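You operate a simulated robot arm through the tools that you are given. There is no shell and no other tool.

You are at the controls of a simulated robot arm. One attempt, no reset.

TASK
Start zone one at low voltage: breaker one on, main switch on, fan on.
Fine: speed knob to 3; the zone knob comes last; leave the other zones off.

Only the result counts: the job must be done as asked and must still hold three seconds after the hand-in. Knocking over, shifting, dropping, spilling or breaking anything else fails it.

THE ROBOT
A 7-joint arm with a three-finger gripper, fixed in place. Base frame: the origin is on the floor under the middle of its stand, x ahead of it, y to its left, z up. Readings come in mm, degrees, newtons and seconds.
It reaches about 1342 mm from its shoulder. Its first joint turns from -166.0 to 166.0 degrees. Payload 2.69 kg.
Tool frame: the origin (TCP) lies between the finger pads and is the grasp point; the fingertips stand 30 mm ahead of it; z points along the fingers, y is the line along which they close. The gripper opens to 128 mm; its body begins 117 mm behind the TCP.
Orientation is told as [roll, pitch, yaw] about the base's x, y, z axes, in that order, counted from this pose: with the fingers straight down and closing along the base's y, the tool's x points along the base's -x, its y along +y and its z along -z.

THE INTERFACE
- The arm moves only by the tool move_arm. Its argument "plan" is a list of rows, each an object of numbers (a shift or turn left out is 0, a gripper value left out holds the last): "dx", "dy", "dz": the shift along the tool's x, y, z in units of 50 mm (1.0 is 50 mm); "wx", "wy", "wz": the turn, a rotation vector about the tool's x, y, z in units of 5 degrees (1.0 is 5 degrees); "jaw": the finger opening in m, from 0 to 0.128. In form: [{"dx": .., "dy": .., "dz": .., "wx": .., "wy": .., "wz": .., "jaw": ..}, ...]. A call has 1 to 20 rows; each row shifts and turns the commanded pose from where the row before left it, along the tool's axes as they then stand. A call with a number of a shift or a turn outside -1 to 1 is refused whole. Each row takes 0.2 s and may step no farther than 50 mm and 8.6 degrees from the row before; otherwise, or with a gripper value out of range, the whole call is refused. Where a pose cannot be reached the arm comes as near as it can. A force on the tool above 90 N (or 10 N above the force at the start of the call, whichever is more), or a blocked arm, ends the call early, and 0.2 s more pass. The fingers move at their own pace (about 127 mm/s each) and stop on an object; they squeeze with about 28 N. The grip force told is the motor's: it shows also when the fingers shut on nothing. Time passes only in rows, and 0.2 s behind the last, so rows that do not move let the fingers close. The reply holds the time, the measured pose of the TCP, the force on the tool along the base axes, the opening and the grip force, in the units named above and with some noise, with the torque about the TCP (base axes, N m) and any sound that the robot's microphone picked up.
- Cameras (640 x 400 px; columns grow to the right, rows downward): "scene" is fixed at [232.5, -488.1, 1428.3]; the picture's right is [0.70, -0.71, 0.00], its down [-0.39, -0.39, -0.84] and it looks along [0.59, 0.59, -0.55] (base axes); focal length 352 px, centre (320, 200). "wrist" rides on the gripper at [58, 54, -131] in the tool frame; the picture's right is [-0.68, 0.74, 0.00], its down [-0.62, -0.57, -0.55] and it looks along [-0.40, -0.37, 0.84] (tool axes); focal length 234 px, centre (320, 200). There is no depth. A picture from a camera that has moved, and an enlarged one, comes with that camera's place and axes in the base frame and with its lens. The place of the scene camera against the robot may be out by one fixed shift of up to 25 mm in any direction.
- grab_frame(camera): a new picture of that camera. No time passes.
- lift_body(by): moves the trunk up (or, below 0, down) by that many mm; the arm rides with it, the base frame stays. It gives what a move gives, with no picture.
- zoom(camera, box): a new picture of the part [left, top, right, bottom] of that camera's present view, enlarged. No time passes.
- sign_off(): hands the job in; it is judged then, once.

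Places have to be worked out from the pictures, the camera data and where the tool is seen. Open the gripper and draw the arm clear of the work before you hand the job in, unless the task says otherwise.

The tools are called after "Emit:" as a command line: name --argument value ..., lists and objects as JSON in quotes. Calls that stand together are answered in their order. move_arm: Moves the arm, as the interface text tells. Its arguments: {"type":"object","properties":{"plan":{"type":"array"}},"required":["plan"]} The other tools are called the same way: lift_body (by) moves the trunk up or down; grab_frame (camera) takes a picture; zoom (camera, box) takes an enlarged picture of a part of a camera's view; sign_off () hands the job in.

At the start:

```text
time: 0.0
tool_pos: [747.6, -56.0, 1126.5]
tcp_rot: [-0.1, -0.1, -0.1]
wrist_force: [0.3, -0.7, -0.7]
torque: [0.02, -0.02, -0.02]
opening: 128.2
grip_force: 0.0
trunk travel left (down, up): [-150.0, 200.0]
```

scene: 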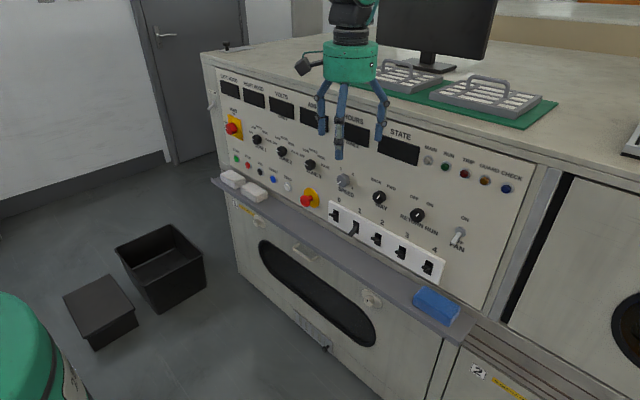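
wrist: 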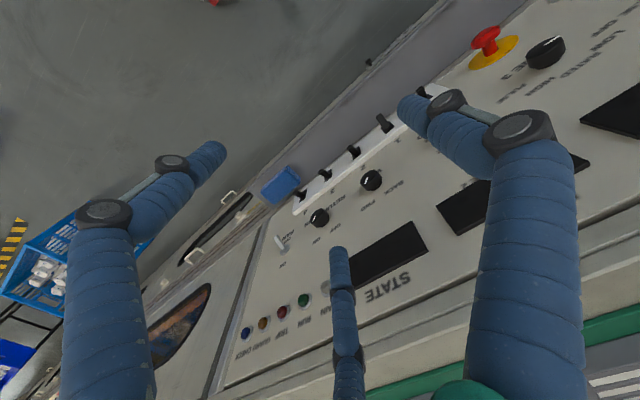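

The panel fills the scene view, with displays, knobs, a breaker row and a fan switch. I'll zoom into its parts to read labels and current states before moving.

Emit:
zoom --camera "scene" --box '[200, 60, 360, 160]'

Emit:
zoom --camera "scene" --box '[220, 110, 340, 220]'

Emit:
zoom --camera "scene" --box '[310, 160, 480, 290]'

Emit:
zoom --camera "scene" --box '[370, 110, 530, 210]'

```text
4.00 times, centred on (280, 110) of scene
camera zoom: at [232.5, -488.1, 1428.3], right [0.7, -0.71, 0.0], down [-0.39, -0.39, -0.84], along [0.59, 0.59, -0.55], focal length 1407 px, centre (480, 560)
```

zoom: 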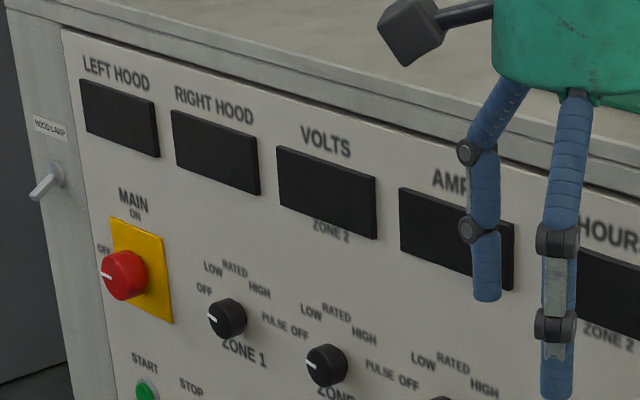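

```text
3.64 times, centred on (280, 165) of scene
camera zoom: at [232.5, -488.1, 1428.3], right [0.7, -0.71, 0.0], down [-0.39, -0.39, -0.84], along [0.59, 0.59, -0.55], focal length 1279 px, centre (466, 327)
```

zoom: 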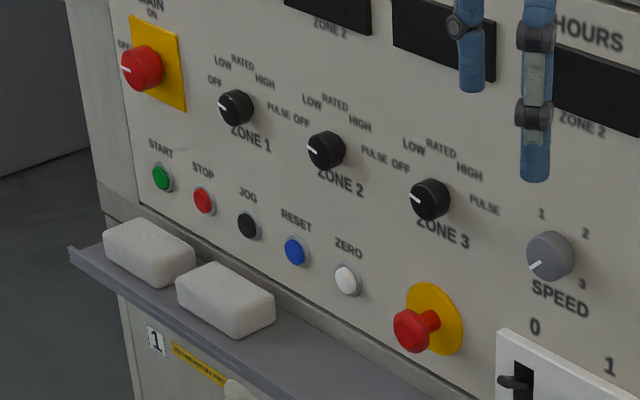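

```text
3.08 times, centred on (395, 225) of scene
camera zoom: at [232.5, -488.1, 1428.3], right [0.7, -0.71, 0.0], down [-0.39, -0.39, -0.84], along [0.59, 0.59, -0.55], focal length 1082 px, centre (89, 123)
```

zoom: 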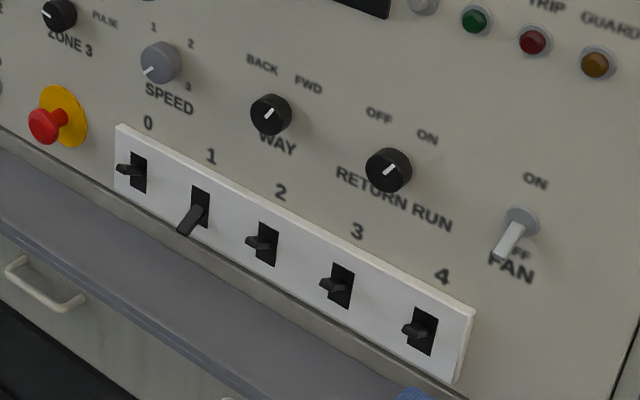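

```text
4.00 times, centred on (450, 160) of scene
camera zoom: at [232.5, -488.1, 1428.3], right [0.7, -0.71, 0.0], down [-0.39, -0.39, -0.84], along [0.59, 0.59, -0.55], focal length 1407 px, centre (-200, 360)
```

zoom: 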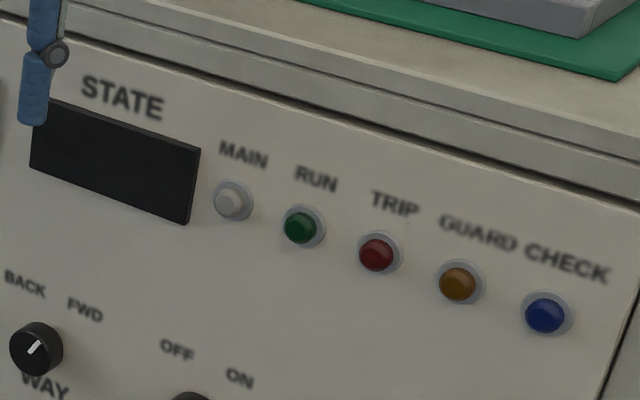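

The panel seems to face -x near x≈900, with breaker 1's lever down, main OFF, fan OFF, and zones at OFF. I'll zoom in closer on the speed knob, breakers, fan, main and E-stop to read the pointers and lever states.

Emit:
zoom --camera "scene" --box '[320, 160, 384, 200]'

Emit:
zoom --camera "scene" --box '[320, 195, 400, 245]'

Emit:
zoom --camera "scene" --box '[215, 95, 279, 135]'

Emit:
zoom --camera "scene" --box '[428, 205, 492, 245]'

Emit:
zoom --camera "wrist" --box '[260, 80, 460, 230]'

```text
10.00 times, centred on (352, 180) of scene
camera zoom: at [232.5, -488.1, 1428.3], right [0.7, -0.71, 0.0], down [-0.39, -0.39, -0.84], along [0.59, 0.59, -0.55], focal length 3516 px, centre (0, 400)
```

zoom: 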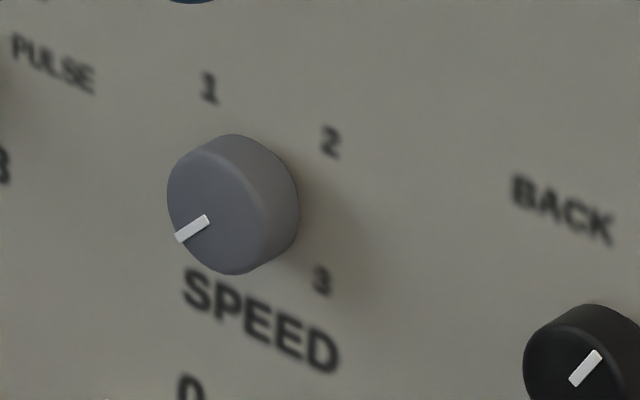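

```text
8.00 times, centred on (360, 220) of scene
camera zoom: at [232.5, -488.1, 1428.3], right [0.7, -0.71, 0.0], down [-0.39, -0.39, -0.84], along [0.59, 0.59, -0.55], focal length 2813 px, centre (0, 40)
```

zoom: 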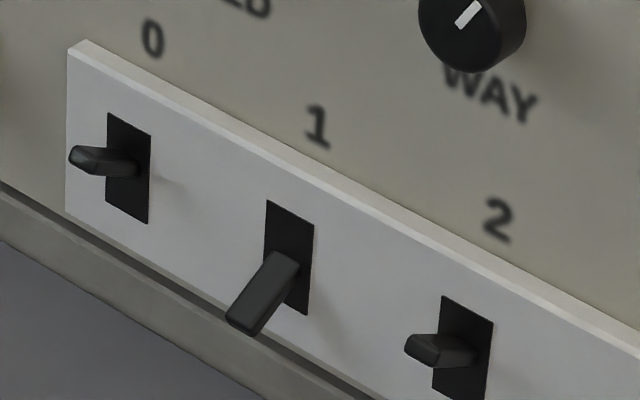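

```text
10.00 times, centred on (247, 115) of scene
camera zoom: at [232.5, -488.1, 1428.3], right [0.7, -0.71, 0.0], down [-0.39, -0.39, -0.84], along [0.59, 0.59, -0.55], focal length 3516 px, centre (1050, 1050)
```

zoom: 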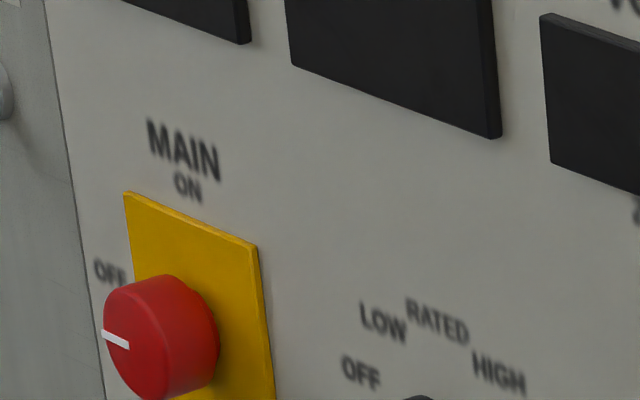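

```text
10.00 times, centred on (460, 225) of scene
camera zoom: at [232.5, -488.1, 1428.3], right [0.7, -0.71, 0.0], down [-0.39, -0.39, -0.84], along [0.59, 0.59, -0.55], focal length 3516 px, centre (-1080, -50)
```

zoom: 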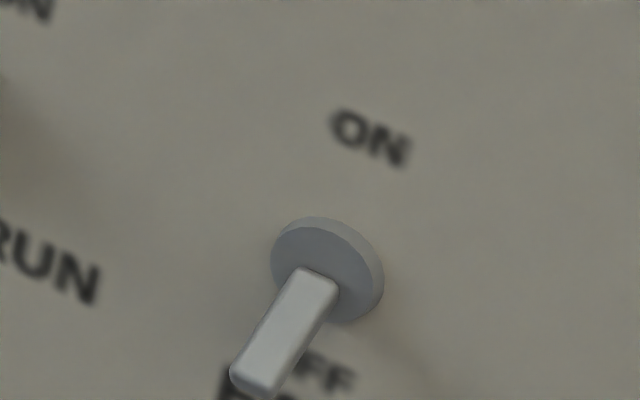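

```text
2.67 times, centred on (360, 155) of wrist
camera zoom: at [689.0, -3.3, 1256.8], right [0.68, 0.74, 0.0], down [0.62, -0.57, 0.55], along [0.4, -0.37, -0.84], focal length 624 px, centre (213, 320)
```

zoom: 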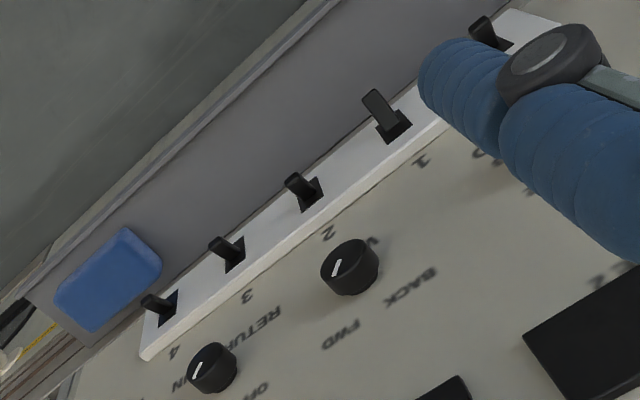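

Breaker 1's lever points down while the others sit up. The speed pointer is at lower-left (0), with 1, 2 and 3 at 90° steps clockwise. Now I'll look at the gripper geometry up close.

Emit:
zoom --camera "scene" --box '[280, 60, 424, 170]'

Emit:
move_arm --plan '[{"dx": 1, "jaw": 0.0}, {"dx": 1, "jaw": 0.0}, {"dx": 1, "jaw": 0.0}, {"jaw": 0.0}, {"jaw": 0.0}]'

```text
3.64 times, centred on (352, 115) of scene
camera zoom: at [232.5, -488.1, 1428.3], right [0.7, -0.71, 0.0], down [-0.39, -0.39, -0.84], along [0.59, 0.59, -0.55], focal length 1279 px, centre (204, 509)
```

zoom: 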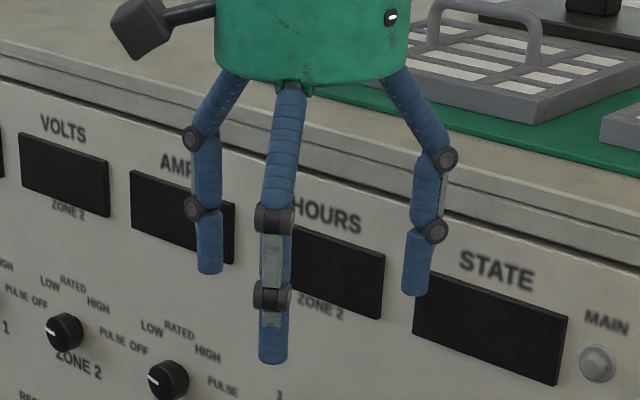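

```text
time: 1.2
tool_pos: [594.8, -56.2, 1129.5]
tcp_rot: [-0.1, 0.0, 0.0]
wrist_force: [0.5, 0.1, -0.4]
torque: [0.01, 0.05, 0.01]
opening: 2.0
grip_force: 28.1
trunk travel left (down, up): [-150.0, 200.0]
```

Emit:
zoom --camera "scene" --box '[200, 40, 360, 140]'

Emit:
grab_frame --camera "wrist"

Emit:
grab_frame --camera "scene"

```text
4.00 times, centred on (280, 90) of scene
camera zoom: at [232.5, -488.1, 1428.3], right [0.7, -0.71, 0.0], down [-0.39, -0.39, -0.84], along [0.59, 0.59, -0.55], focal length 1407 px, centre (480, 640)
```

zoom: 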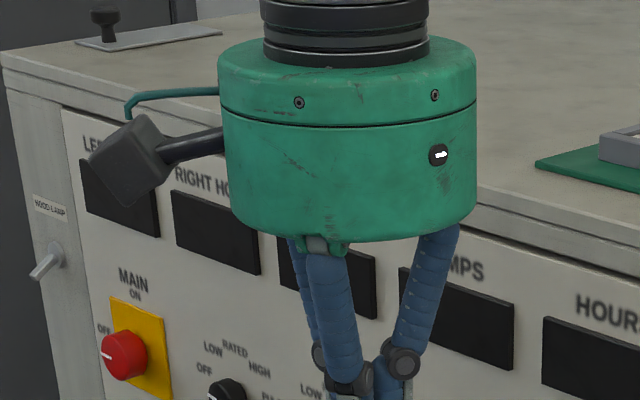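

```text
taken
camera wrist: at [536.7, -3.8, 1260.3], right [0.68, 0.74, 0.0], down [0.62, -0.57, 0.55], along [0.4, -0.37, -0.84], focal length 234 px, centre (320, 200)
```

wrist: 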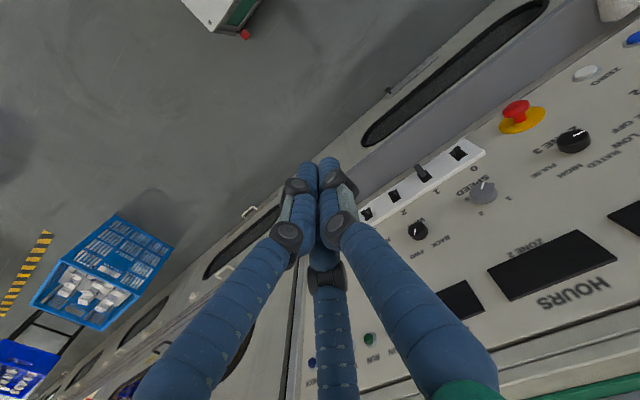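

```text
taken
```

scene: 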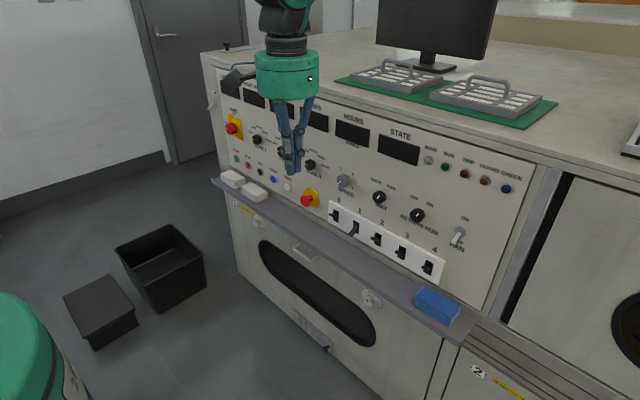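

Closed, the three fingers meet at the tool axis, so round knobs can be gripped concentrically and the closed fist can push levers. Now I'll turn the tool to point at the panel (+x) while well clear of it.

Emit:
move_arm --plan '[{"wy": -1}, {"wy": -1}, {"wy": -1}, {"wy": -1}, {"wy": -1}, {"wy": -1}, {"wy": -1}, {"wy": -1}, {"wy": -1}, {"wy": -1}, {"wy": -1}, {"wy": -1}, {"wy": -1}, {"wy": -1}, {"wy": -1}, {"wy": -1}, {"wy": -1}, {"wy": -1}]'

```text
time: 5.0
tool_pos: [594.7, -45.1, 1124.8]
tcp_rot: [17.3, -86.0, -15.4]
wrist_force: [0.3, 0.7, 0.0]
torque: [-0.01, 0.0, 0.02]
opening: 2.1
grip_force: 28.2
out of reach, approached as far as the arm can: row 12, 13
trunk travel left (down, up): [-150.0, 200.0]
```

The pitch is now about -86°, with some rows marked out of reach partway. I'll check the views.

Emit:
grab_frame --camera "scene"

Emit:
grab_frame --camera "wrist"

```text
taken
```

scene: 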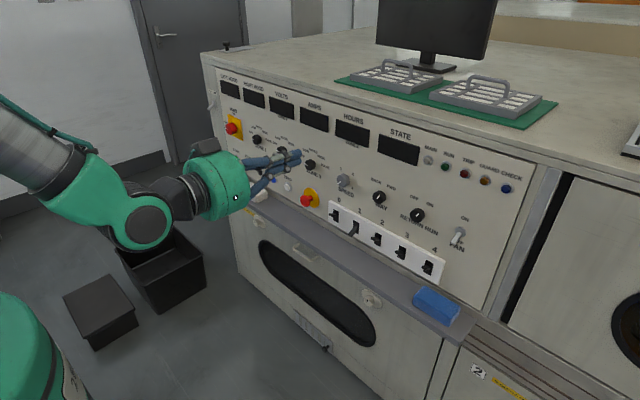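

```text
taken
camera wrist: at [458.7, 5.2, 1075.8], right [0.02, 0.72, 0.69], down [-0.48, -0.6, 0.64], along [0.87, -0.35, 0.34], focal length 234 px, centre (320, 200)
```

wrist: 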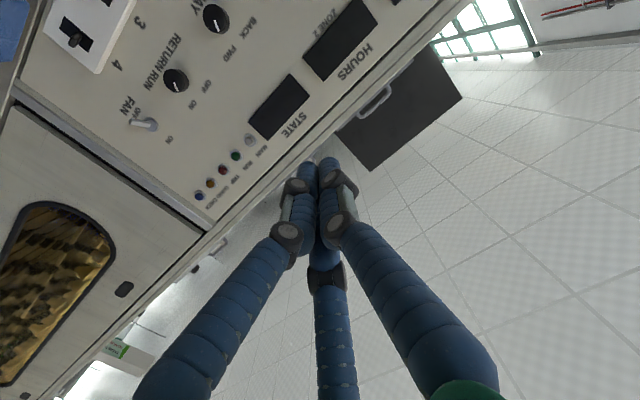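

The tool is horizontal to within about 4°. I'll level it to point along +x, then roll it +90° about its own axis, which puts the thumb and camera up for viewing and shows how far the wrist can roll.

Emit:
move_arm --plan '[{"wx": 0.39, "wy": -0.77}, {"wz": 1}, {"wz": 1}, {"wz": 1}, {"wz": 1}, {"wz": 1}, {"wz": 1}, {"wz": 1}, {"wz": 1}, {"wz": 1}, {"wz": 1}, {"wz": 1}, {"wz": 1}, {"wz": 1}, {"wz": 1}, {"wz": 1}, {"wz": 1}, {"wz": 1}, {"wz": 0.8}]'

```text
time: 9.0
tool_pos: [590.7, -67.8, 1123.0]
tcp_rot: [89.7, 0.4, -89.8]
wrist_force: [-0.9, -0.3, 0.1]
torque: [-0.05, 0.0, -0.01]
opening: 2.2
grip_force: 27.8
out of reach, approached as far as the arm can: row 1, 2
trunk travel left (down, up): [-150.0, 200.0]
```

Orientation is now clean: fingers along +x, thumb up, camera upper-left. I'll translate left and down so the camera views the breaker row.

Emit:
move_arm --plan '[{"dx": 0.8, "dy": -0.58}, {"dx": 0.8, "dy": -0.58}, {"dx": 0.8, "dy": -0.58}, {"dx": 0.8, "dy": -0.58}, {"dx": 0.8, "dy": -0.58}, {"dx": 0.8, "dy": -0.58}]'

Emit:
grab_frame --camera "wrist"

Emit:
grab_frame --camera "scene"

```text
time: 10.4
tool_pos: [537.7, -54.7, 959.2]
tcp_rot: [89.9, 0.2, -88.9]
wrist_force: [-0.9, -0.3, -0.4]
torque: [-0.02, 0.01, -0.01]
opening: 2.1
grip_force: 28.6
out of reach, approached as far as the arm can: row 1, 2, 3, 4, 5, 6
trunk travel left (down, up): [-150.0, 200.0]
```

```text
taken
camera wrist: at [405.9, -0.1, 1012.4], right [0.02, -0.68, 0.73], down [-0.54, -0.62, -0.57], along [0.84, -0.39, -0.37], focal length 234 px, centre (320, 200)
```

wrist: 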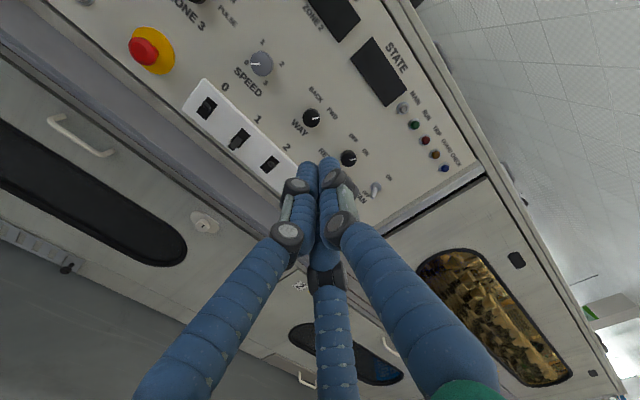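

```text
taken
```

scene: 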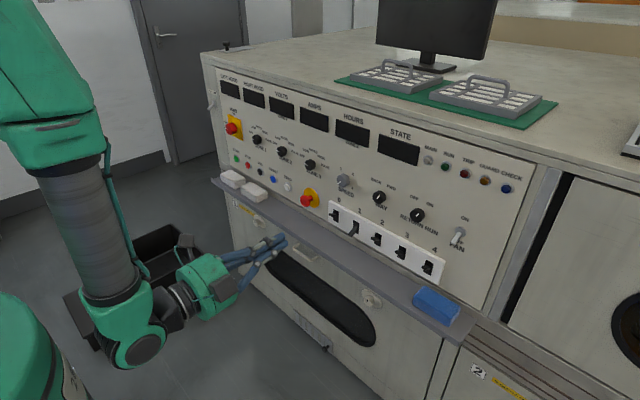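

Lateral motion was refused this close to the body because the arm is folded up. The wrist view puts breaker 1 near x≈875–890, y≈5, z≈785. I'll move forward along the tool axis first, then left.

Emit:
move_arm --plan '[{"dz": 1}, {"dz": 1}, {"dz": 1}]'

```text
time: 11.4
tool_pos: [525.9, -53.4, 1130.1]
tcp_rot: [94.7, -1.1, -89.6]
wrist_force: [-1.9, 0.7, 0.4]
torque: [0.0, 0.12, -0.03]
opening: 2.2
grip_force: 28.1
out of reach, approached as far as the arm can: row 1, 2, 3
trunk travel left (down, up): [-150.0, 200.0]
stopped in row 3: the arm was blocked; the commanded pose is now the measured one
```

Unexpectedly, the arm rose to z=1130 and was blocked. I'll look at what it's doing.

Emit:
grab_frame --camera "scene"

Emit:
grab_frame --camera "wrist"

```text
taken
```

scene: 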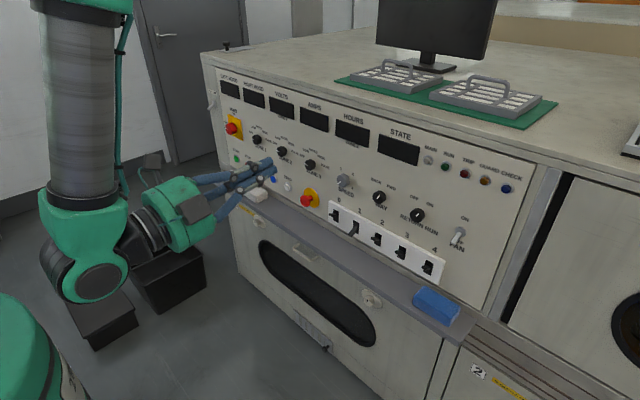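

```text
taken
camera wrist: at [389.9, 4.1, 1171.5], right [-0.05, -0.66, 0.75], down [-0.5, -0.63, -0.6], along [0.87, -0.4, -0.29], focal length 234 px, centre (320, 200)
```

wrist: 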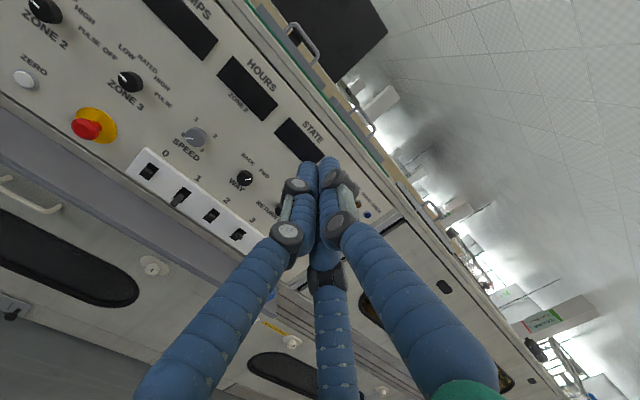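

The arm is folded near its stand, with the forearm hanging and the wrist bent 90°. The commanded pose has been reset to the measured one, so I'll try one small forward step and see whether it responds.

Emit:
move_arm --plan '[{"dz": 0.5}, {"dz": 0.5}]'

```text
time: 12.0
tool_pos: [563.4, -59.5, 1131.9]
tcp_rot: [94.7, -1.1, -89.3]
wrist_force: [-0.3, -0.6, 0.3]
torque: [-0.01, 0.01, -0.01]
opening: 2.0
grip_force: 27.5
out of reach, approached as far as the arm can: row 1, 2
trunk travel left (down, up): [-150.0, 200.0]
```

It responded forward (x 526→563). I'll keep stepping forward with small increments.

Emit:
move_arm --plan '[{"dz": 0.6}, {"dz": 0.6}, {"dz": 0.6}, {"dz": 0.6}]'

```text
time: 13.0
tool_pos: [623.1, -78.9, 1133.4]
tcp_rot: [94.4, -1.0, -88.9]
wrist_force: [0.1, -1.3, -0.4]
torque: [-0.03, -0.01, 0.05]
opening: 2.4
grip_force: 28.1
out of reach, approached as far as the arm can: row 1, 2, 3, 4
trunk travel left (down, up): [-150.0, 200.0]
```

Motion is only partial and still flagged, so a wrist limit seems to bind in this folded pose. I'll pitch the tool down about 45°, which should be a comfortable bend, and then move forward to unfold the arm.

Emit:
move_arm --plan '[{"wx": 1}, {"wx": 1}, {"wx": 1}, {"wx": 1}, {"wx": 1}, {"wx": 1}, {"wx": 1}, {"wx": 1}, {"wx": 1}]'

```text
time: 15.0
tool_pos: [620.4, -79.5, 1139.1]
tcp_rot: [49.5, -1.2, -89.6]
wrist_force: [-0.5, 0.3, 0.0]
torque: [-0.01, 0.03, -0.03]
opening: 2.0
grip_force: 28.0
out of reach, approached as far as the arm can: row 2, 3
trunk travel left (down, up): [-150.0, 200.0]
```

That worked and the pose is no longer at a limit. I'll move straight forward in base +x by 125 mm (dz 0.76, dy 0.65 in the tool frame) and see whether it tracks.

Emit:
move_arm --plan '[{"dz": 0.7, "dy": 0.6}, {"dz": 0.7, "dy": 0.6}, {"dz": 0.5, "dy": 0.43}]'

Emit:
grab_frame --camera "scene"

```text
time: 15.8
tool_pos: [746.3, -77.6, 1138.3]
tcp_rot: [49.5, -1.1, -89.5]
wrist_force: [-0.8, -1.1, -0.3]
torque: [-0.01, 0.0, -0.02]
opening: 2.2
grip_force: 28.3
trunk travel left (down, up): [-150.0, 200.0]
```

```text
taken
```

scene: 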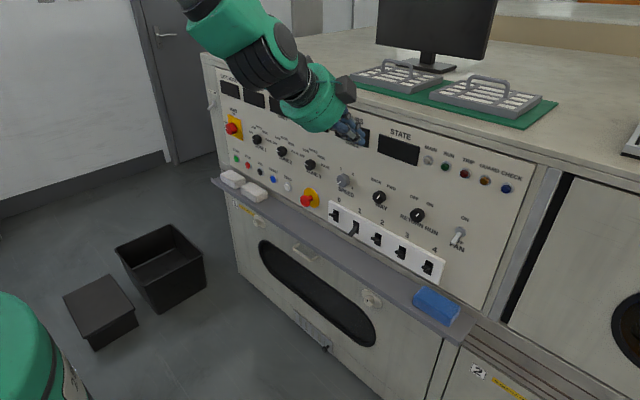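

It tracked exactly with no flags. Now I'll pitch up toward horizontal here (x≈746) and see whether it stays reachable.

Emit:
move_arm --plan '[{"wx": -1}, {"wx": -1}, {"wx": -1}, {"wx": -1}, {"wx": -1}, {"wx": -1}, {"wx": -1}, {"wx": -1}]'

```text
time: 17.6
tool_pos: [745.3, -86.3, 1140.5]
tcp_rot: [89.5, -1.1, -88.9]
wrist_force: [0.3, -0.6, 0.6]
torque: [0.02, 0.04, -0.04]
opening: 2.3
grip_force: 27.9
out of reach, approached as far as the arm can: row 8
trunk travel left (down, up): [-150.0, 200.0]
```

It just touches the limit at horizontal (row 8 flagged). I'll look at the arm's shape here.

Emit:
grab_frame --camera "scene"

Emit:
grab_frame --camera "wrist"

```text
taken
```

scene: 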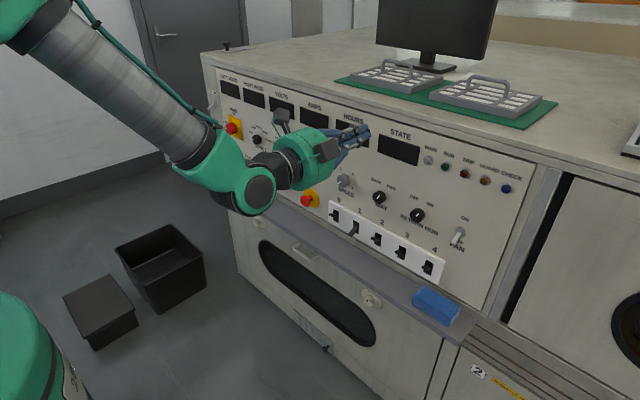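

```text
taken
camera wrist: at [613.9, -29.9, 1193.4], right [0.02, -0.66, 0.75], down [-0.54, -0.64, -0.55], along [0.84, -0.4, -0.37], focal length 234 px, centre (320, 200)
```

wrist: 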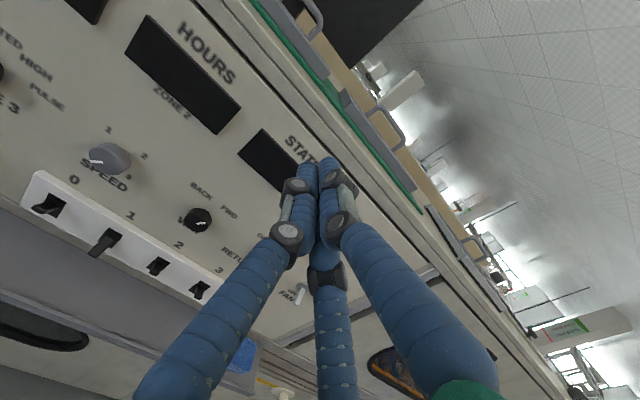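

The bend is limited with a raised shoulder, but lowering the trunk carries the same arm shape down, which suits these lower targets. The hand is clear of the panel (tips x≈775), so I'll lower the trunk 150 mm.

Emit:
lift_body --by -150

Emit:
grab_frame --camera "scene"

Emit:
grab_frame --camera "wrist"

```text
time: 19.4
tool_pos: [745.8, -86.1, 991.6]
tcp_rot: [89.3, -1.1, -88.8]
wrist_force: [-0.3, -0.3, 0.2]
torque: [-0.01, 0.03, 0.02]
opening: 2.1
grip_force: 27.6
trunk travel left (down, up): [0.0, 350.0]
```

```text
taken
```

scene: 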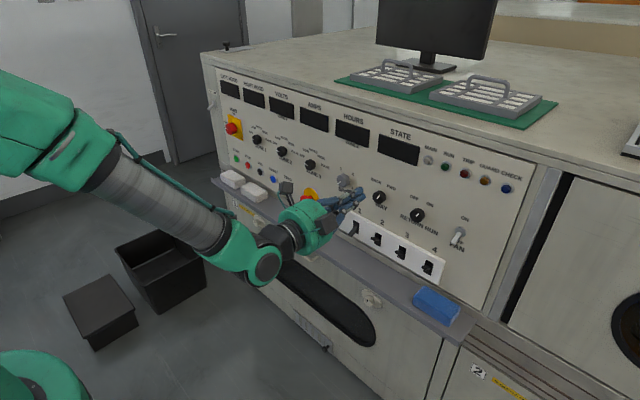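

```text
taken
camera wrist: at [614.0, -30.0, 1043.8], right [0.02, -0.66, 0.75], down [-0.54, -0.64, -0.55], along [0.84, -0.4, -0.37], focal length 234 px, centre (320, 200)
```

wrist: 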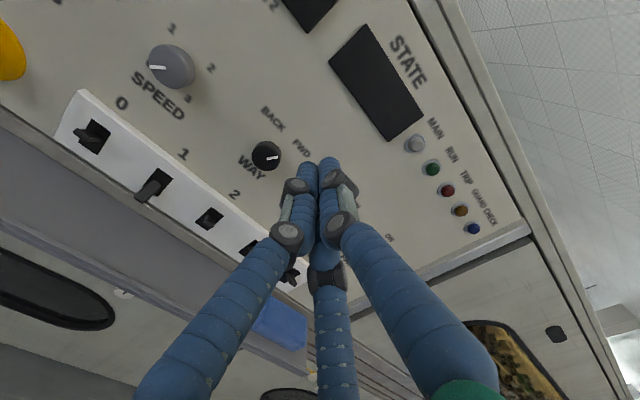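

The trunk is down and the arm shape is comfortable. From the two wrist views (a pure 150 mm vertical baseline), the "1" label sits at about x=893, y=3, z=833. I'll zoom in on the breaker and speed knob for precise locations.

Emit:
zoom --camera "wrist" --box '[60, 100, 240, 212]'

Emit:
zoom --camera "wrist" --box '[100, 10, 260, 110]'

```text
3.56 times, centred on (150, 156) of wrist
camera zoom: at [614.0, -30.0, 1043.8], right [0.02, -0.66, 0.75], down [-0.54, -0.64, -0.55], along [0.84, -0.4, -0.37], focal length 833 px, centre (924, 356)
```

zoom: 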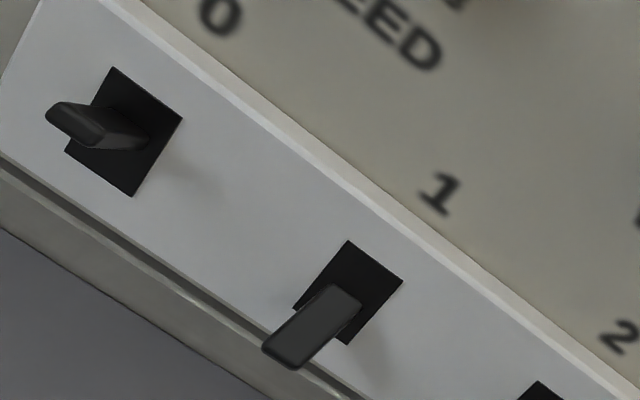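

```text
4.00 times, centred on (180, 60) of wrist
camera zoom: at [614.0, -30.0, 1043.8], right [0.02, -0.66, 0.75], down [-0.54, -0.64, -0.55], along [0.84, -0.4, -0.37], focal length 937 px, centre (880, 760)
```

zoom: 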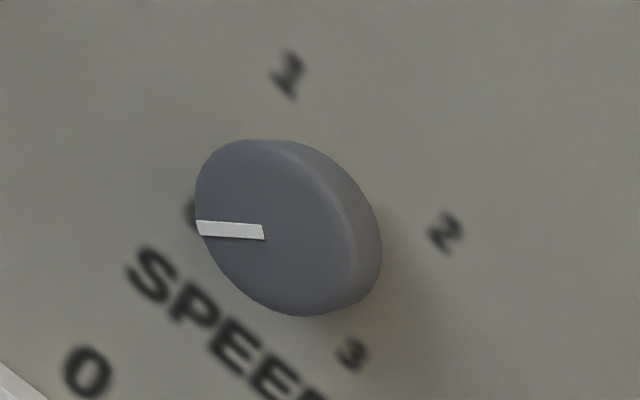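

Speed knob: centre y≈58, z≈920.5, front face x≈870, about 42 mm across, pointer at 0. Breaker 1: slot y≈3, z≈757–799, lever tip near x≈862, z≈763 and pointing down. I'll check the shelf below it in the scene view before going low.

Emit:
zoom --camera "scene" --box '[300, 205, 460, 305]'

Emit:
zoom --camera "wrist" --box '[0, 60, 320, 260]'

```text
4.00 times, centred on (380, 255) of scene
camera zoom: at [232.5, -488.1, 1428.3], right [0.7, -0.71, 0.0], down [-0.39, -0.39, -0.84], along [0.59, 0.59, -0.55], focal length 1407 px, centre (80, -20)
```

zoom: 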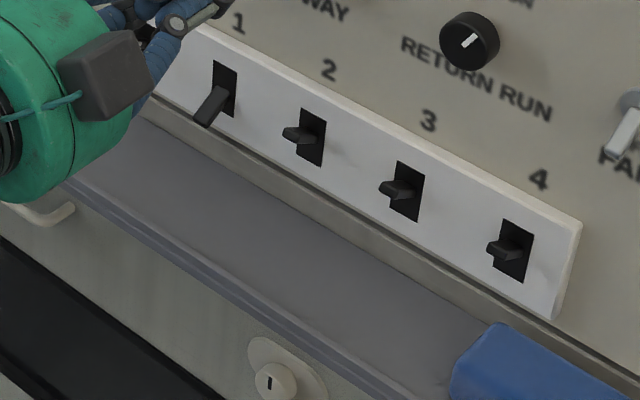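

```text
2.00 times, centred on (160, 160) of wrist
camera zoom: at [614.0, -30.0, 1043.8], right [0.02, -0.66, 0.75], down [-0.54, -0.64, -0.55], along [0.84, -0.4, -0.37], focal length 468 px, centre (640, 280)
```

zoom: 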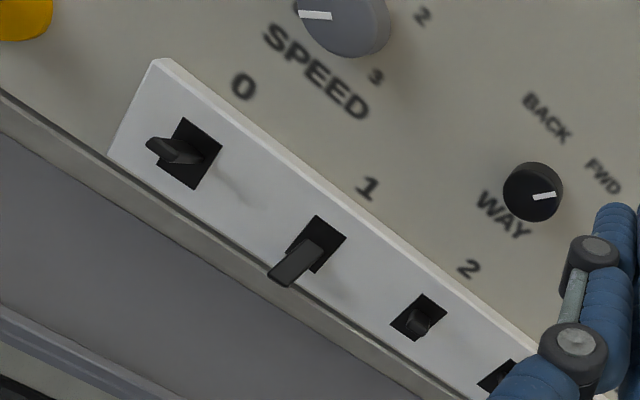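

The shelf top is at about z≈705 with its lip near x≈798. I'll pitch the tool down ~11° so the knuckles clear the lip, then move to just in front of and below breaker 1's lever.

Emit:
move_arm --plan '[{"wx": 1, "wy": -0.24, "wz": 0.22}, {"wx": 1}, {"wx": 0.26}, {"dx": 0.297, "dy": -0.808, "dz": 0.206}, {"dx": 0.297, "dy": -0.808, "dz": 0.206}, {"dx": 0.297, "dy": -0.808, "dz": 0.206}]'

```text
time: 20.8
tool_pos: [746.8, -82.7, 874.5]
tcp_rot: [78.1, 0.2, -88.9]
wrist_force: [-0.4, 0.1, 0.8]
torque: [0.02, 0.1, 0.01]
opening: 2.5
grip_force: 28.2
out of reach, approached as far as the arm can: row 4, 5, 6
trunk travel left (down, up): [0.0, 350.0]
```

Vertical motion worked but +y is being refused, which suggests the last wrist joint is at its roll limit. I'll roll back 30° and test lateral motion.

Emit:
move_arm --plan '[{"wz": -1}, {"wz": -1}, {"wz": -1}, {"wz": -1}, {"wz": -1}, {"wz": -1}]'

Emit:
move_arm --plan '[{"dx": 0.35, "dy": 0.2}, {"dx": 0.35, "dy": 0.2}]'

```text
time: 22.1
tool_pos: [746.8, -91.7, 873.8]
tcp_rot: [76.3, -29.3, -82.7]
wrist_force: [0.0, 0.2, -0.5]
torque: [-0.01, 0.01, 0.0]
opening: 2.3
grip_force: 28.2
out of reach, approached as far as the arm can: row 1
trunk travel left (down, up): [0.0, 350.0]
```

```text
time: 22.8
tool_pos: [742.7, -83.4, 880.3]
tcp_rot: [76.3, -29.1, -82.1]
wrist_force: [-0.2, -0.7, -0.9]
torque: [0.02, -0.02, 0.03]
opening: 2.3
grip_force: 27.8
out of reach, approached as far as the arm can: row 1, 2
trunk travel left (down, up): [0.0, 350.0]
```

Rolling is fine but +y stays blocked, so the bend limit (tool vs forearm) is what binds. I'll reconfigure the wrist: pitch back to fingers-down in free space, then swing the tool round via its right side to point forward with the wrist flipped. First, pitch down.

Emit:
move_arm --plan '[{"wx": 1, "wy": 0.553}, {"wx": 1, "wy": 0.553}, {"wx": 1, "wy": 0.553}, {"wx": 1, "wy": 0.553}, {"wx": 1, "wy": 0.553}, {"wx": 1, "wy": 0.553}, {"wx": 1, "wy": 0.553}, {"wx": 1, "wy": 0.553}, {"wx": 1, "wy": 0.553}, {"wx": 1, "wy": 0.553}, {"wx": 1, "wy": 0.553}, {"wx": 1, "wy": 0.553}, {"wx": 1, "wy": 0.553}, {"wx": 0.7, "wy": 0.39}]'

```text
time: 25.8
tool_pos: [748.5, -74.9, 885.5]
tcp_rot: [6.7, -2.9, -60.1]
wrist_force: [-0.5, 0.7, -0.9]
torque: [0.0, 0.0, 0.02]
opening: 2.4
grip_force: 28.3
out of reach, approached as far as the arm can: row 9, 10
trunk travel left (down, up): [0.0, 350.0]
```

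The fingers are down again. I'll unwind the roll by 60° to the home orientation, then raise the trunk 200 mm so the shoulder sits above the targets.

Emit:
move_arm --plan '[{"wz": -1}, {"wz": -1}, {"wz": -1}, {"wz": -1}, {"wz": -1}, {"wz": -1}, {"wz": -1}, {"wz": -1}, {"wz": -1}, {"wz": -1}, {"wz": -1}, {"wz": -1}]'

Emit:
lift_body --by 200

```text
time: 28.4
tool_pos: [747.5, -74.2, 885.6]
tcp_rot: [0.8, -7.3, 0.0]
wrist_force: [0.2, -0.4, -0.7]
torque: [0.01, -0.01, -0.02]
opening: 2.1
grip_force: 27.8
trunk travel left (down, up): [0.0, 350.0]
```

```text
time: 30.5
tool_pos: [748.8, -74.2, 1086.0]
tcp_rot: [0.8, -7.3, 0.0]
wrist_force: [0.1, 0.8, -0.9]
torque: [0.0, 0.02, 0.01]
opening: 2.4
grip_force: 27.9
trunk travel left (down, up): [-200.0, 150.0]
```

The hand is at home orientation, z=1086. I'll back off 50 mm and start the swing of −180° about the forward-down diagonal (via the right side), checking after the first ~63°.

Emit:
move_arm --plan '[{"dx": 1}, {"wx": 0.77, "wz": -1}, {"wx": 0.77, "wz": -1}, {"wx": 0.77, "wz": -1}, {"wx": 0.77, "wz": -1}, {"wx": 0.77, "wz": -1}, {"wx": 0.77, "wz": -1}, {"wx": 0.77, "wz": -1}, {"wx": 0.77, "wz": -1}, {"wx": 0.77, "wz": -1}, {"wx": 0.77, "wz": -1}]'

```text
time: 32.9
tool_pos: [698.6, -73.0, 1080.8]
tcp_rot: [-39.3, 9.7, 46.1]
wrist_force: [0.2, 0.1, 0.9]
torque: [0.0, -0.02, 0.02]
opening: 2.1
grip_force: 28.3
trunk travel left (down, up): [-200.0, 150.0]
```

No flags so far. I'll continue the swing by another ~63° and check the arm visually.

Emit:
move_arm --plan '[{"wx": 0.77, "wz": -1}, {"wx": 0.77, "wz": -1}, {"wx": 0.77, "wz": -1}, {"wx": 0.77, "wz": -1}, {"wx": 0.77, "wz": -1}, {"wx": 0.77, "wz": -1}, {"wx": 0.77, "wz": -1}, {"wx": 0.77, "wz": -1}, {"wx": 0.77, "wz": -1}, {"wx": 0.77, "wz": -1}]'

Emit:
grab_frame --camera "scene"

```text
time: 35.1
tool_pos: [700.2, -74.5, 1080.8]
tcp_rot: [-61.7, 48.9, 81.4]
wrist_force: [-0.4, -1.0, 0.4]
torque: [0.0, -0.01, -0.05]
opening: 2.2
grip_force: 28.4
trunk travel left (down, up): [-200.0, 150.0]
```

```text
taken
```

scene: 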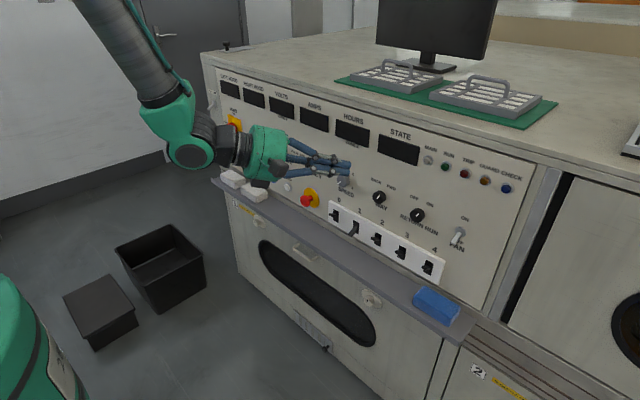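

Still unflagged: the tool now points forward, about 30° right and 18° down. I'll continue the swing toward straight forward.

Emit:
move_arm --plan '[{"wx": 0.77, "wz": -1}, {"wx": 0.77, "wz": -1}, {"wx": 0.77, "wz": -1}, {"wx": 0.77, "wz": -1}, {"wx": 0.77, "wz": -1}]'

```text
time: 36.3
tool_pos: [701.5, -71.9, 1087.4]
tcp_rot: [-61.0, 70.3, 103.1]
wrist_force: [5.2, 0.1, 10.1]
torque: [0.3, 1.29, -0.14]
opening: 2.4
grip_force: 27.7
trunk travel left (down, up): [-200.0, 150.0]
```

A contact-like force (5, 0, 10 N) appeared, so I'll look before moving further.

Emit:
grab_frame --camera "scene"

Emit:
grab_frame --camera "wrist"

Emit:
move_arm --plan '[{"dz": 0.0}]'

```text
taken
```

scene: 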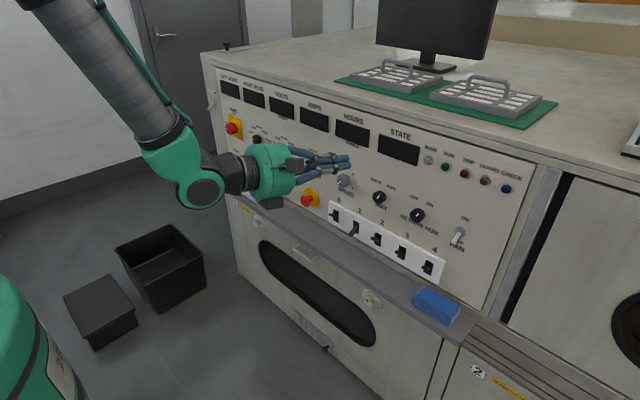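

```text
taken
camera wrist: at [565.8, -108.6, 1146.8], right [-0.26, -0.45, -0.85], down [-0.41, 0.85, -0.32], along [0.87, 0.27, -0.41], focal length 234 px, centre (320, 200)
```

wrist: 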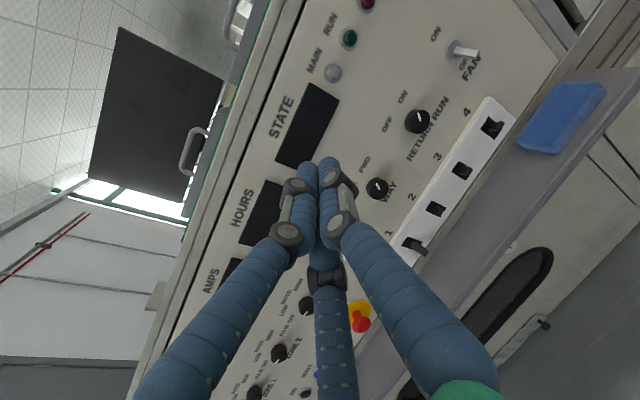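

```text
time: 36.7
tool_pos: [699.6, -71.8, 1082.4]
tcp_rot: [-60.1, 70.2, 104.0]
wrist_force: [-0.2, 0.2, -0.1]
torque: [0.02, -0.02, 0.0]
opening: 2.1
grip_force: 27.4
trunk travel left (down, up): [-200.0, 150.0]
```

It was only an inertial transient; the force is back to zero. The tool is now 14° right and 10° down of straight ahead. I'll align it exactly with +x over several gentle rows.

Emit:
move_arm --plan '[{"wx": 0.664, "wy": 0.19}, {"wx": 0.664, "wy": 0.19}, {"wx": 0.664, "wy": 0.19}, {"wx": 0.664, "wy": 0.19}, {"wx": 0.664, "wy": 0.19}, {}]'

```text
time: 38.1
tool_pos: [700.7, -45.9, 1084.5]
tcp_rot: [-64.4, 71.7, 102.2]
wrist_force: [0.2, -0.2, 0.0]
torque: [0.01, -0.01, 0.02]
opening: 2.5
grip_force: 27.9
out of reach, approached as far as the arm can: row 1, 2, 3, 4, 5
trunk travel left (down, up): [-200.0, 150.0]
```

As expected, the flipped wrist wants the arm further left. I'll shift +y by 150 mm (toward the left-hand targets) and see whether the pose becomes reachable.

Emit:
move_arm --plan '[{"dx": -0.309, "dy": -0.951}, {"dx": -0.309, "dy": -0.951}, {"dx": -0.309, "dy": -0.951}, {}]'

```text
time: 39.1
tool_pos: [730.3, 98.3, 1082.6]
tcp_rot: [-64.3, 71.6, 102.3]
wrist_force: [0.5, 0.7, 0.0]
torque: [0.02, 0.0, 0.0]
opening: 2.4
grip_force: 28.5
trunk travel left (down, up): [-200.0, 150.0]
```

Reachable now at y=98 with no flags. I'll align the tool with +x here (14.5° remaining).

Emit:
move_arm --plan '[{"wx": 0.7, "wy": 0.195}, {"wx": 0.7, "wy": 0.195}, {"wx": 0.7, "wy": 0.195}, {"wx": 0.7, "wy": 0.195}, {}]'

```text
time: 40.3
tool_pos: [728.4, 106.5, 1081.7]
tcp_rot: [-90.2, 72.4, 89.5]
wrist_force: [-0.4, 0.2, -0.2]
torque: [0.0, 0.03, 0.01]
opening: 2.3
grip_force: 27.7
out of reach, approached as far as the arm can: row 4
trunk travel left (down, up): [-200.0, 150.0]
```

The tool is aligned with +x at y≈106, right at the boundary. I'll lower 150 mm, which should give the elbow more freedom.

Emit:
move_arm --plan '[{"dx": -0.953, "dy": 0.302}, {"dx": -0.953, "dy": 0.302}, {"dx": -0.953, "dy": 0.302}, {}]'

```text
time: 41.3
tool_pos: [729.2, 113.8, 931.6]
tcp_rot: [-90.1, 72.5, 89.4]
wrist_force: [0.4, -0.3, 0.1]
torque: [0.0, -0.02, -0.03]
opening: 2.1
grip_force: 27.5
out of reach, approached as far as the arm can: row 2, 3
trunk travel left (down, up): [-200.0, 150.0]
```

The y drift shows a ~14° limit between arm azimuth and tool yaw, independent of height. I'll raise the trunk the remaining 150 mm for a steeper reach, which lets the elbow swing out, then bring the hand back down.

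Emit:
lift_body --by 150

Emit:
move_arm --plan '[{"dx": -0.953, "dy": 0.302}, {"dx": -0.953, "dy": 0.302}, {"dx": -0.953, "dy": 0.302}, {}]'

```text
time: 43.1
tool_pos: [728.0, 114.1, 1082.7]
tcp_rot: [-90.1, 72.5, 89.5]
wrist_force: [-1.3, 0.0, 0.0]
torque: [-0.03, -0.03, 0.03]
opening: 2.0
grip_force: 27.7
trunk travel left (down, up): [-350.0, 0.0]
```

```text
time: 44.1
tool_pos: [727.5, 114.8, 933.8]
tcp_rot: [-90.0, 72.4, 89.5]
wrist_force: [0.3, 0.3, -0.4]
torque: [-0.01, 0.02, 0.0]
opening: 1.9
grip_force: 28.0
trunk travel left (down, up): [-350.0, 0.0]
```

No flags with the trunk fully up. Now I'll test −y motion toward the speed-knob column (y≈58).

Emit:
move_arm --plan '[{"dx": 0.18, "dy": 0.57}, {"dx": 0.18, "dy": 0.57}, {}]'

Emit:
grab_frame --camera "scene"

Emit:
grab_frame --camera "wrist"

```text
time: 44.9
tool_pos: [720.2, 93.6, 934.3]
tcp_rot: [-90.1, 72.4, 88.0]
wrist_force: [-0.1, 0.1, -0.2]
torque: [-0.02, 0.0, 0.02]
opening: 2.4
grip_force: 28.1
out of reach, approached as far as the arm can: row 1, 2
trunk travel left (down, up): [-350.0, 0.0]
```

```text
taken
```

scene: 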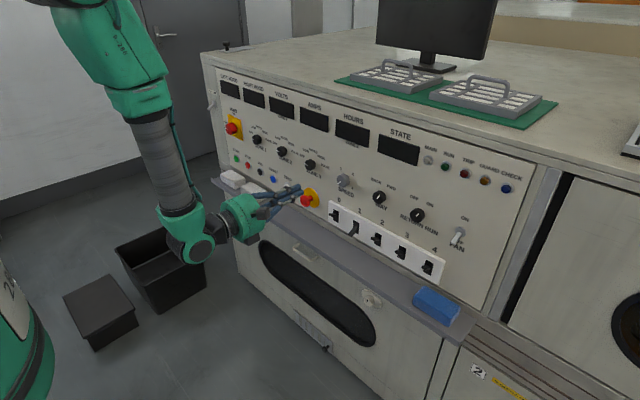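

```text
taken
camera wrist: at [586.2, 29.3, 972.8], right [-0.02, -0.5, -0.87], down [-0.52, 0.74, -0.42], along [0.85, 0.45, -0.27], focal length 234 px, centre (320, 200)
```

wrist: 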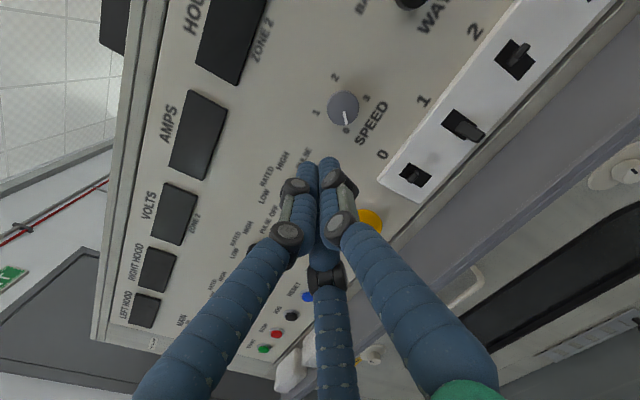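

The flipped wrist follows the rule that arm azimuth plus right-yaw must be ≥14°, so I can work breaker 1 with the tool yawed ~10° right. I'll rotate (yaw −8°, pitch −10°, roll +12° so one finger is on top) and move to just in front of and below the lever.

Emit:
move_arm --plan '[{"wx": -0.71, "wy": -0.47, "wz": 0.83}, {"wx": -0.71, "wy": -0.47, "wz": 0.83}, {"wx": -0.71, "wy": -0.47, "wz": 0.83}, {"dx": -0.475, "dy": 0.637, "dz": 0.33}, {"dx": -0.475, "dy": 0.637, "dz": 0.33}, {"dx": -0.475, "dy": 0.637, "dz": 0.33}, {}]'

```text
time: 46.5
tool_pos: [742.4, 42.8, 814.2]
tcp_rot: [-69.0, 58.9, 100.7]
wrist_force: [0.9, 0.5, -0.2]
torque: [0.02, 0.03, -0.02]
opening: 2.3
grip_force: 28.0
trunk travel left (down, up): [-350.0, 0.0]
```

Tracking well with no flags. I'll take a close look at the breaker from here before going lower.

Emit:
grab_frame --camera "wrist"

Emit:
zoom --camera "scene" --box '[270, 180, 430, 280]'

```text
taken
camera wrist: at [609.4, -17.2, 860.8], right [-0.21, -0.28, -0.93], down [-0.48, 0.86, -0.15], along [0.85, 0.42, -0.32], focal length 234 px, centre (320, 200)
```

wrist: 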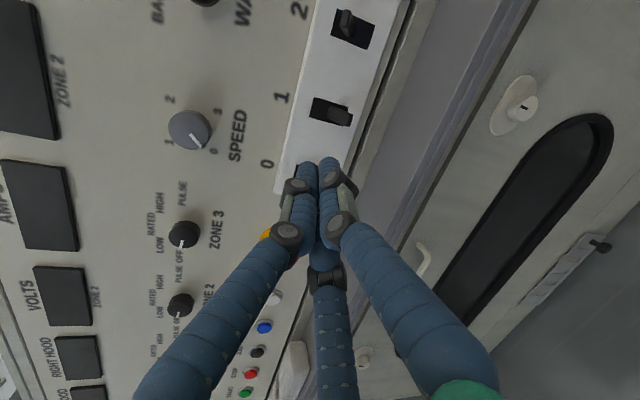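

```text
4.00 times, centred on (350, 230) of scene
camera zoom: at [232.5, -488.1, 1428.3], right [0.7, -0.71, 0.0], down [-0.39, -0.39, -0.84], along [0.59, 0.59, -0.55], focal length 1407 px, centre (200, 80)
```

zoom: 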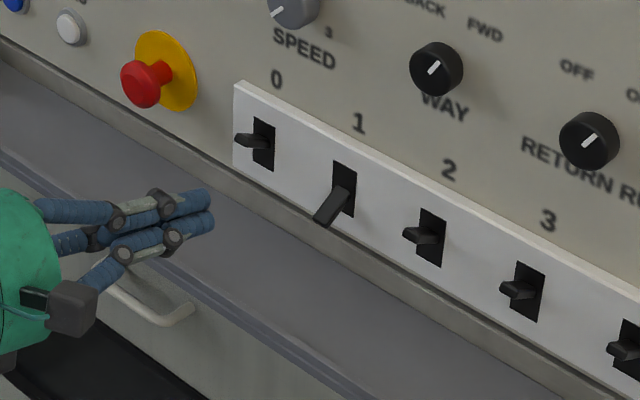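

Emit:
zoom --camera "wrist" --box '[260, 70, 420, 170]'

```text
4.00 times, centred on (340, 120) of wrist
camera zoom: at [609.4, -17.2, 860.8], right [-0.21, -0.28, -0.93], down [-0.48, 0.86, -0.15], along [0.85, 0.42, -0.32], focal length 937 px, centre (240, 520)
```

zoom: 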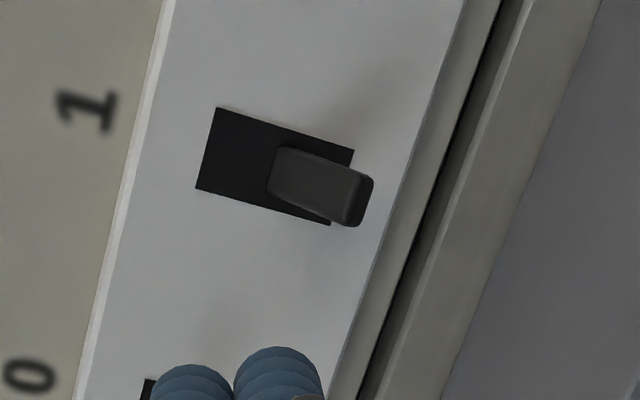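

Lever tip now triangulates to about (857, 4, 764), slot centre (885, 4.5, 780). I'll yaw 3° more to the right and drop to z≈738 at x≈755, then check before sliding in under the lever.

Emit:
move_arm --plan '[{"wx": -0.51, "wy": 0.29, "wz": 0.11}, {"dx": -0.476, "dy": 0.618, "dz": 0.323}, {"dx": -0.476, "dy": 0.618, "dz": 0.323}, {}]'

Emit:
grab_frame --camera "wrist"

Emit:
zoom --camera "scene" --box '[270, 190, 430, 290]'

```text
time: 47.5
tool_pos: [754.1, 9.3, 738.6]
tcp_rot: [-69.0, 58.9, 97.8]
wrist_force: [0.4, 0.2, 0.0]
torque: [-0.01, 0.0, 0.03]
opening: 2.3
grip_force: 28.1
trunk travel left (down, up): [-350.0, 0.0]
```

```text
taken
camera wrist: at [618.9, -42.7, 785.4], right [-0.23, -0.27, -0.93], down [-0.43, 0.89, -0.15], along [0.87, 0.37, -0.32], focal length 234 px, centre (320, 200)
```

wrist: 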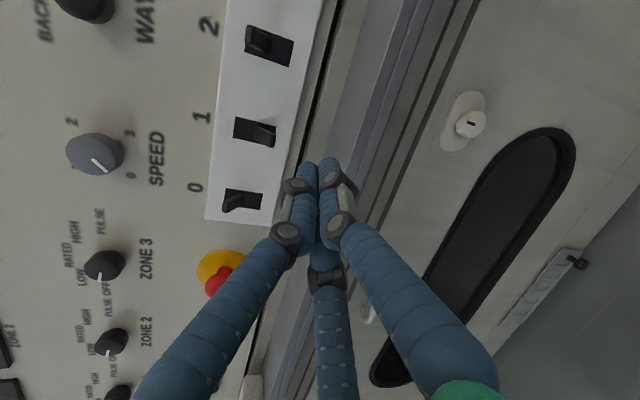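

```text
4.00 times, centred on (350, 240) of scene
camera zoom: at [232.5, -488.1, 1428.3], right [0.7, -0.71, 0.0], down [-0.39, -0.39, -0.84], along [0.59, 0.59, -0.55], focal length 1407 px, centre (200, 40)
```

zoom: 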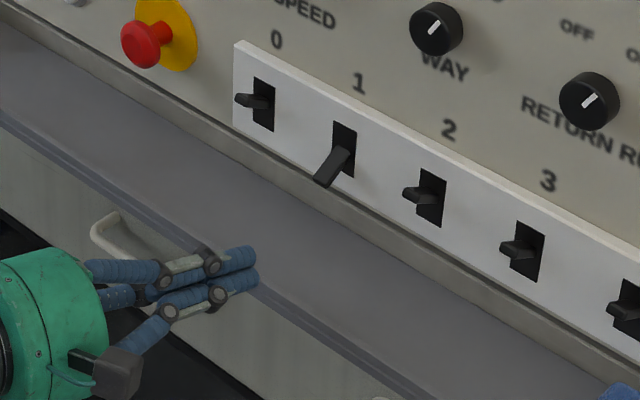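

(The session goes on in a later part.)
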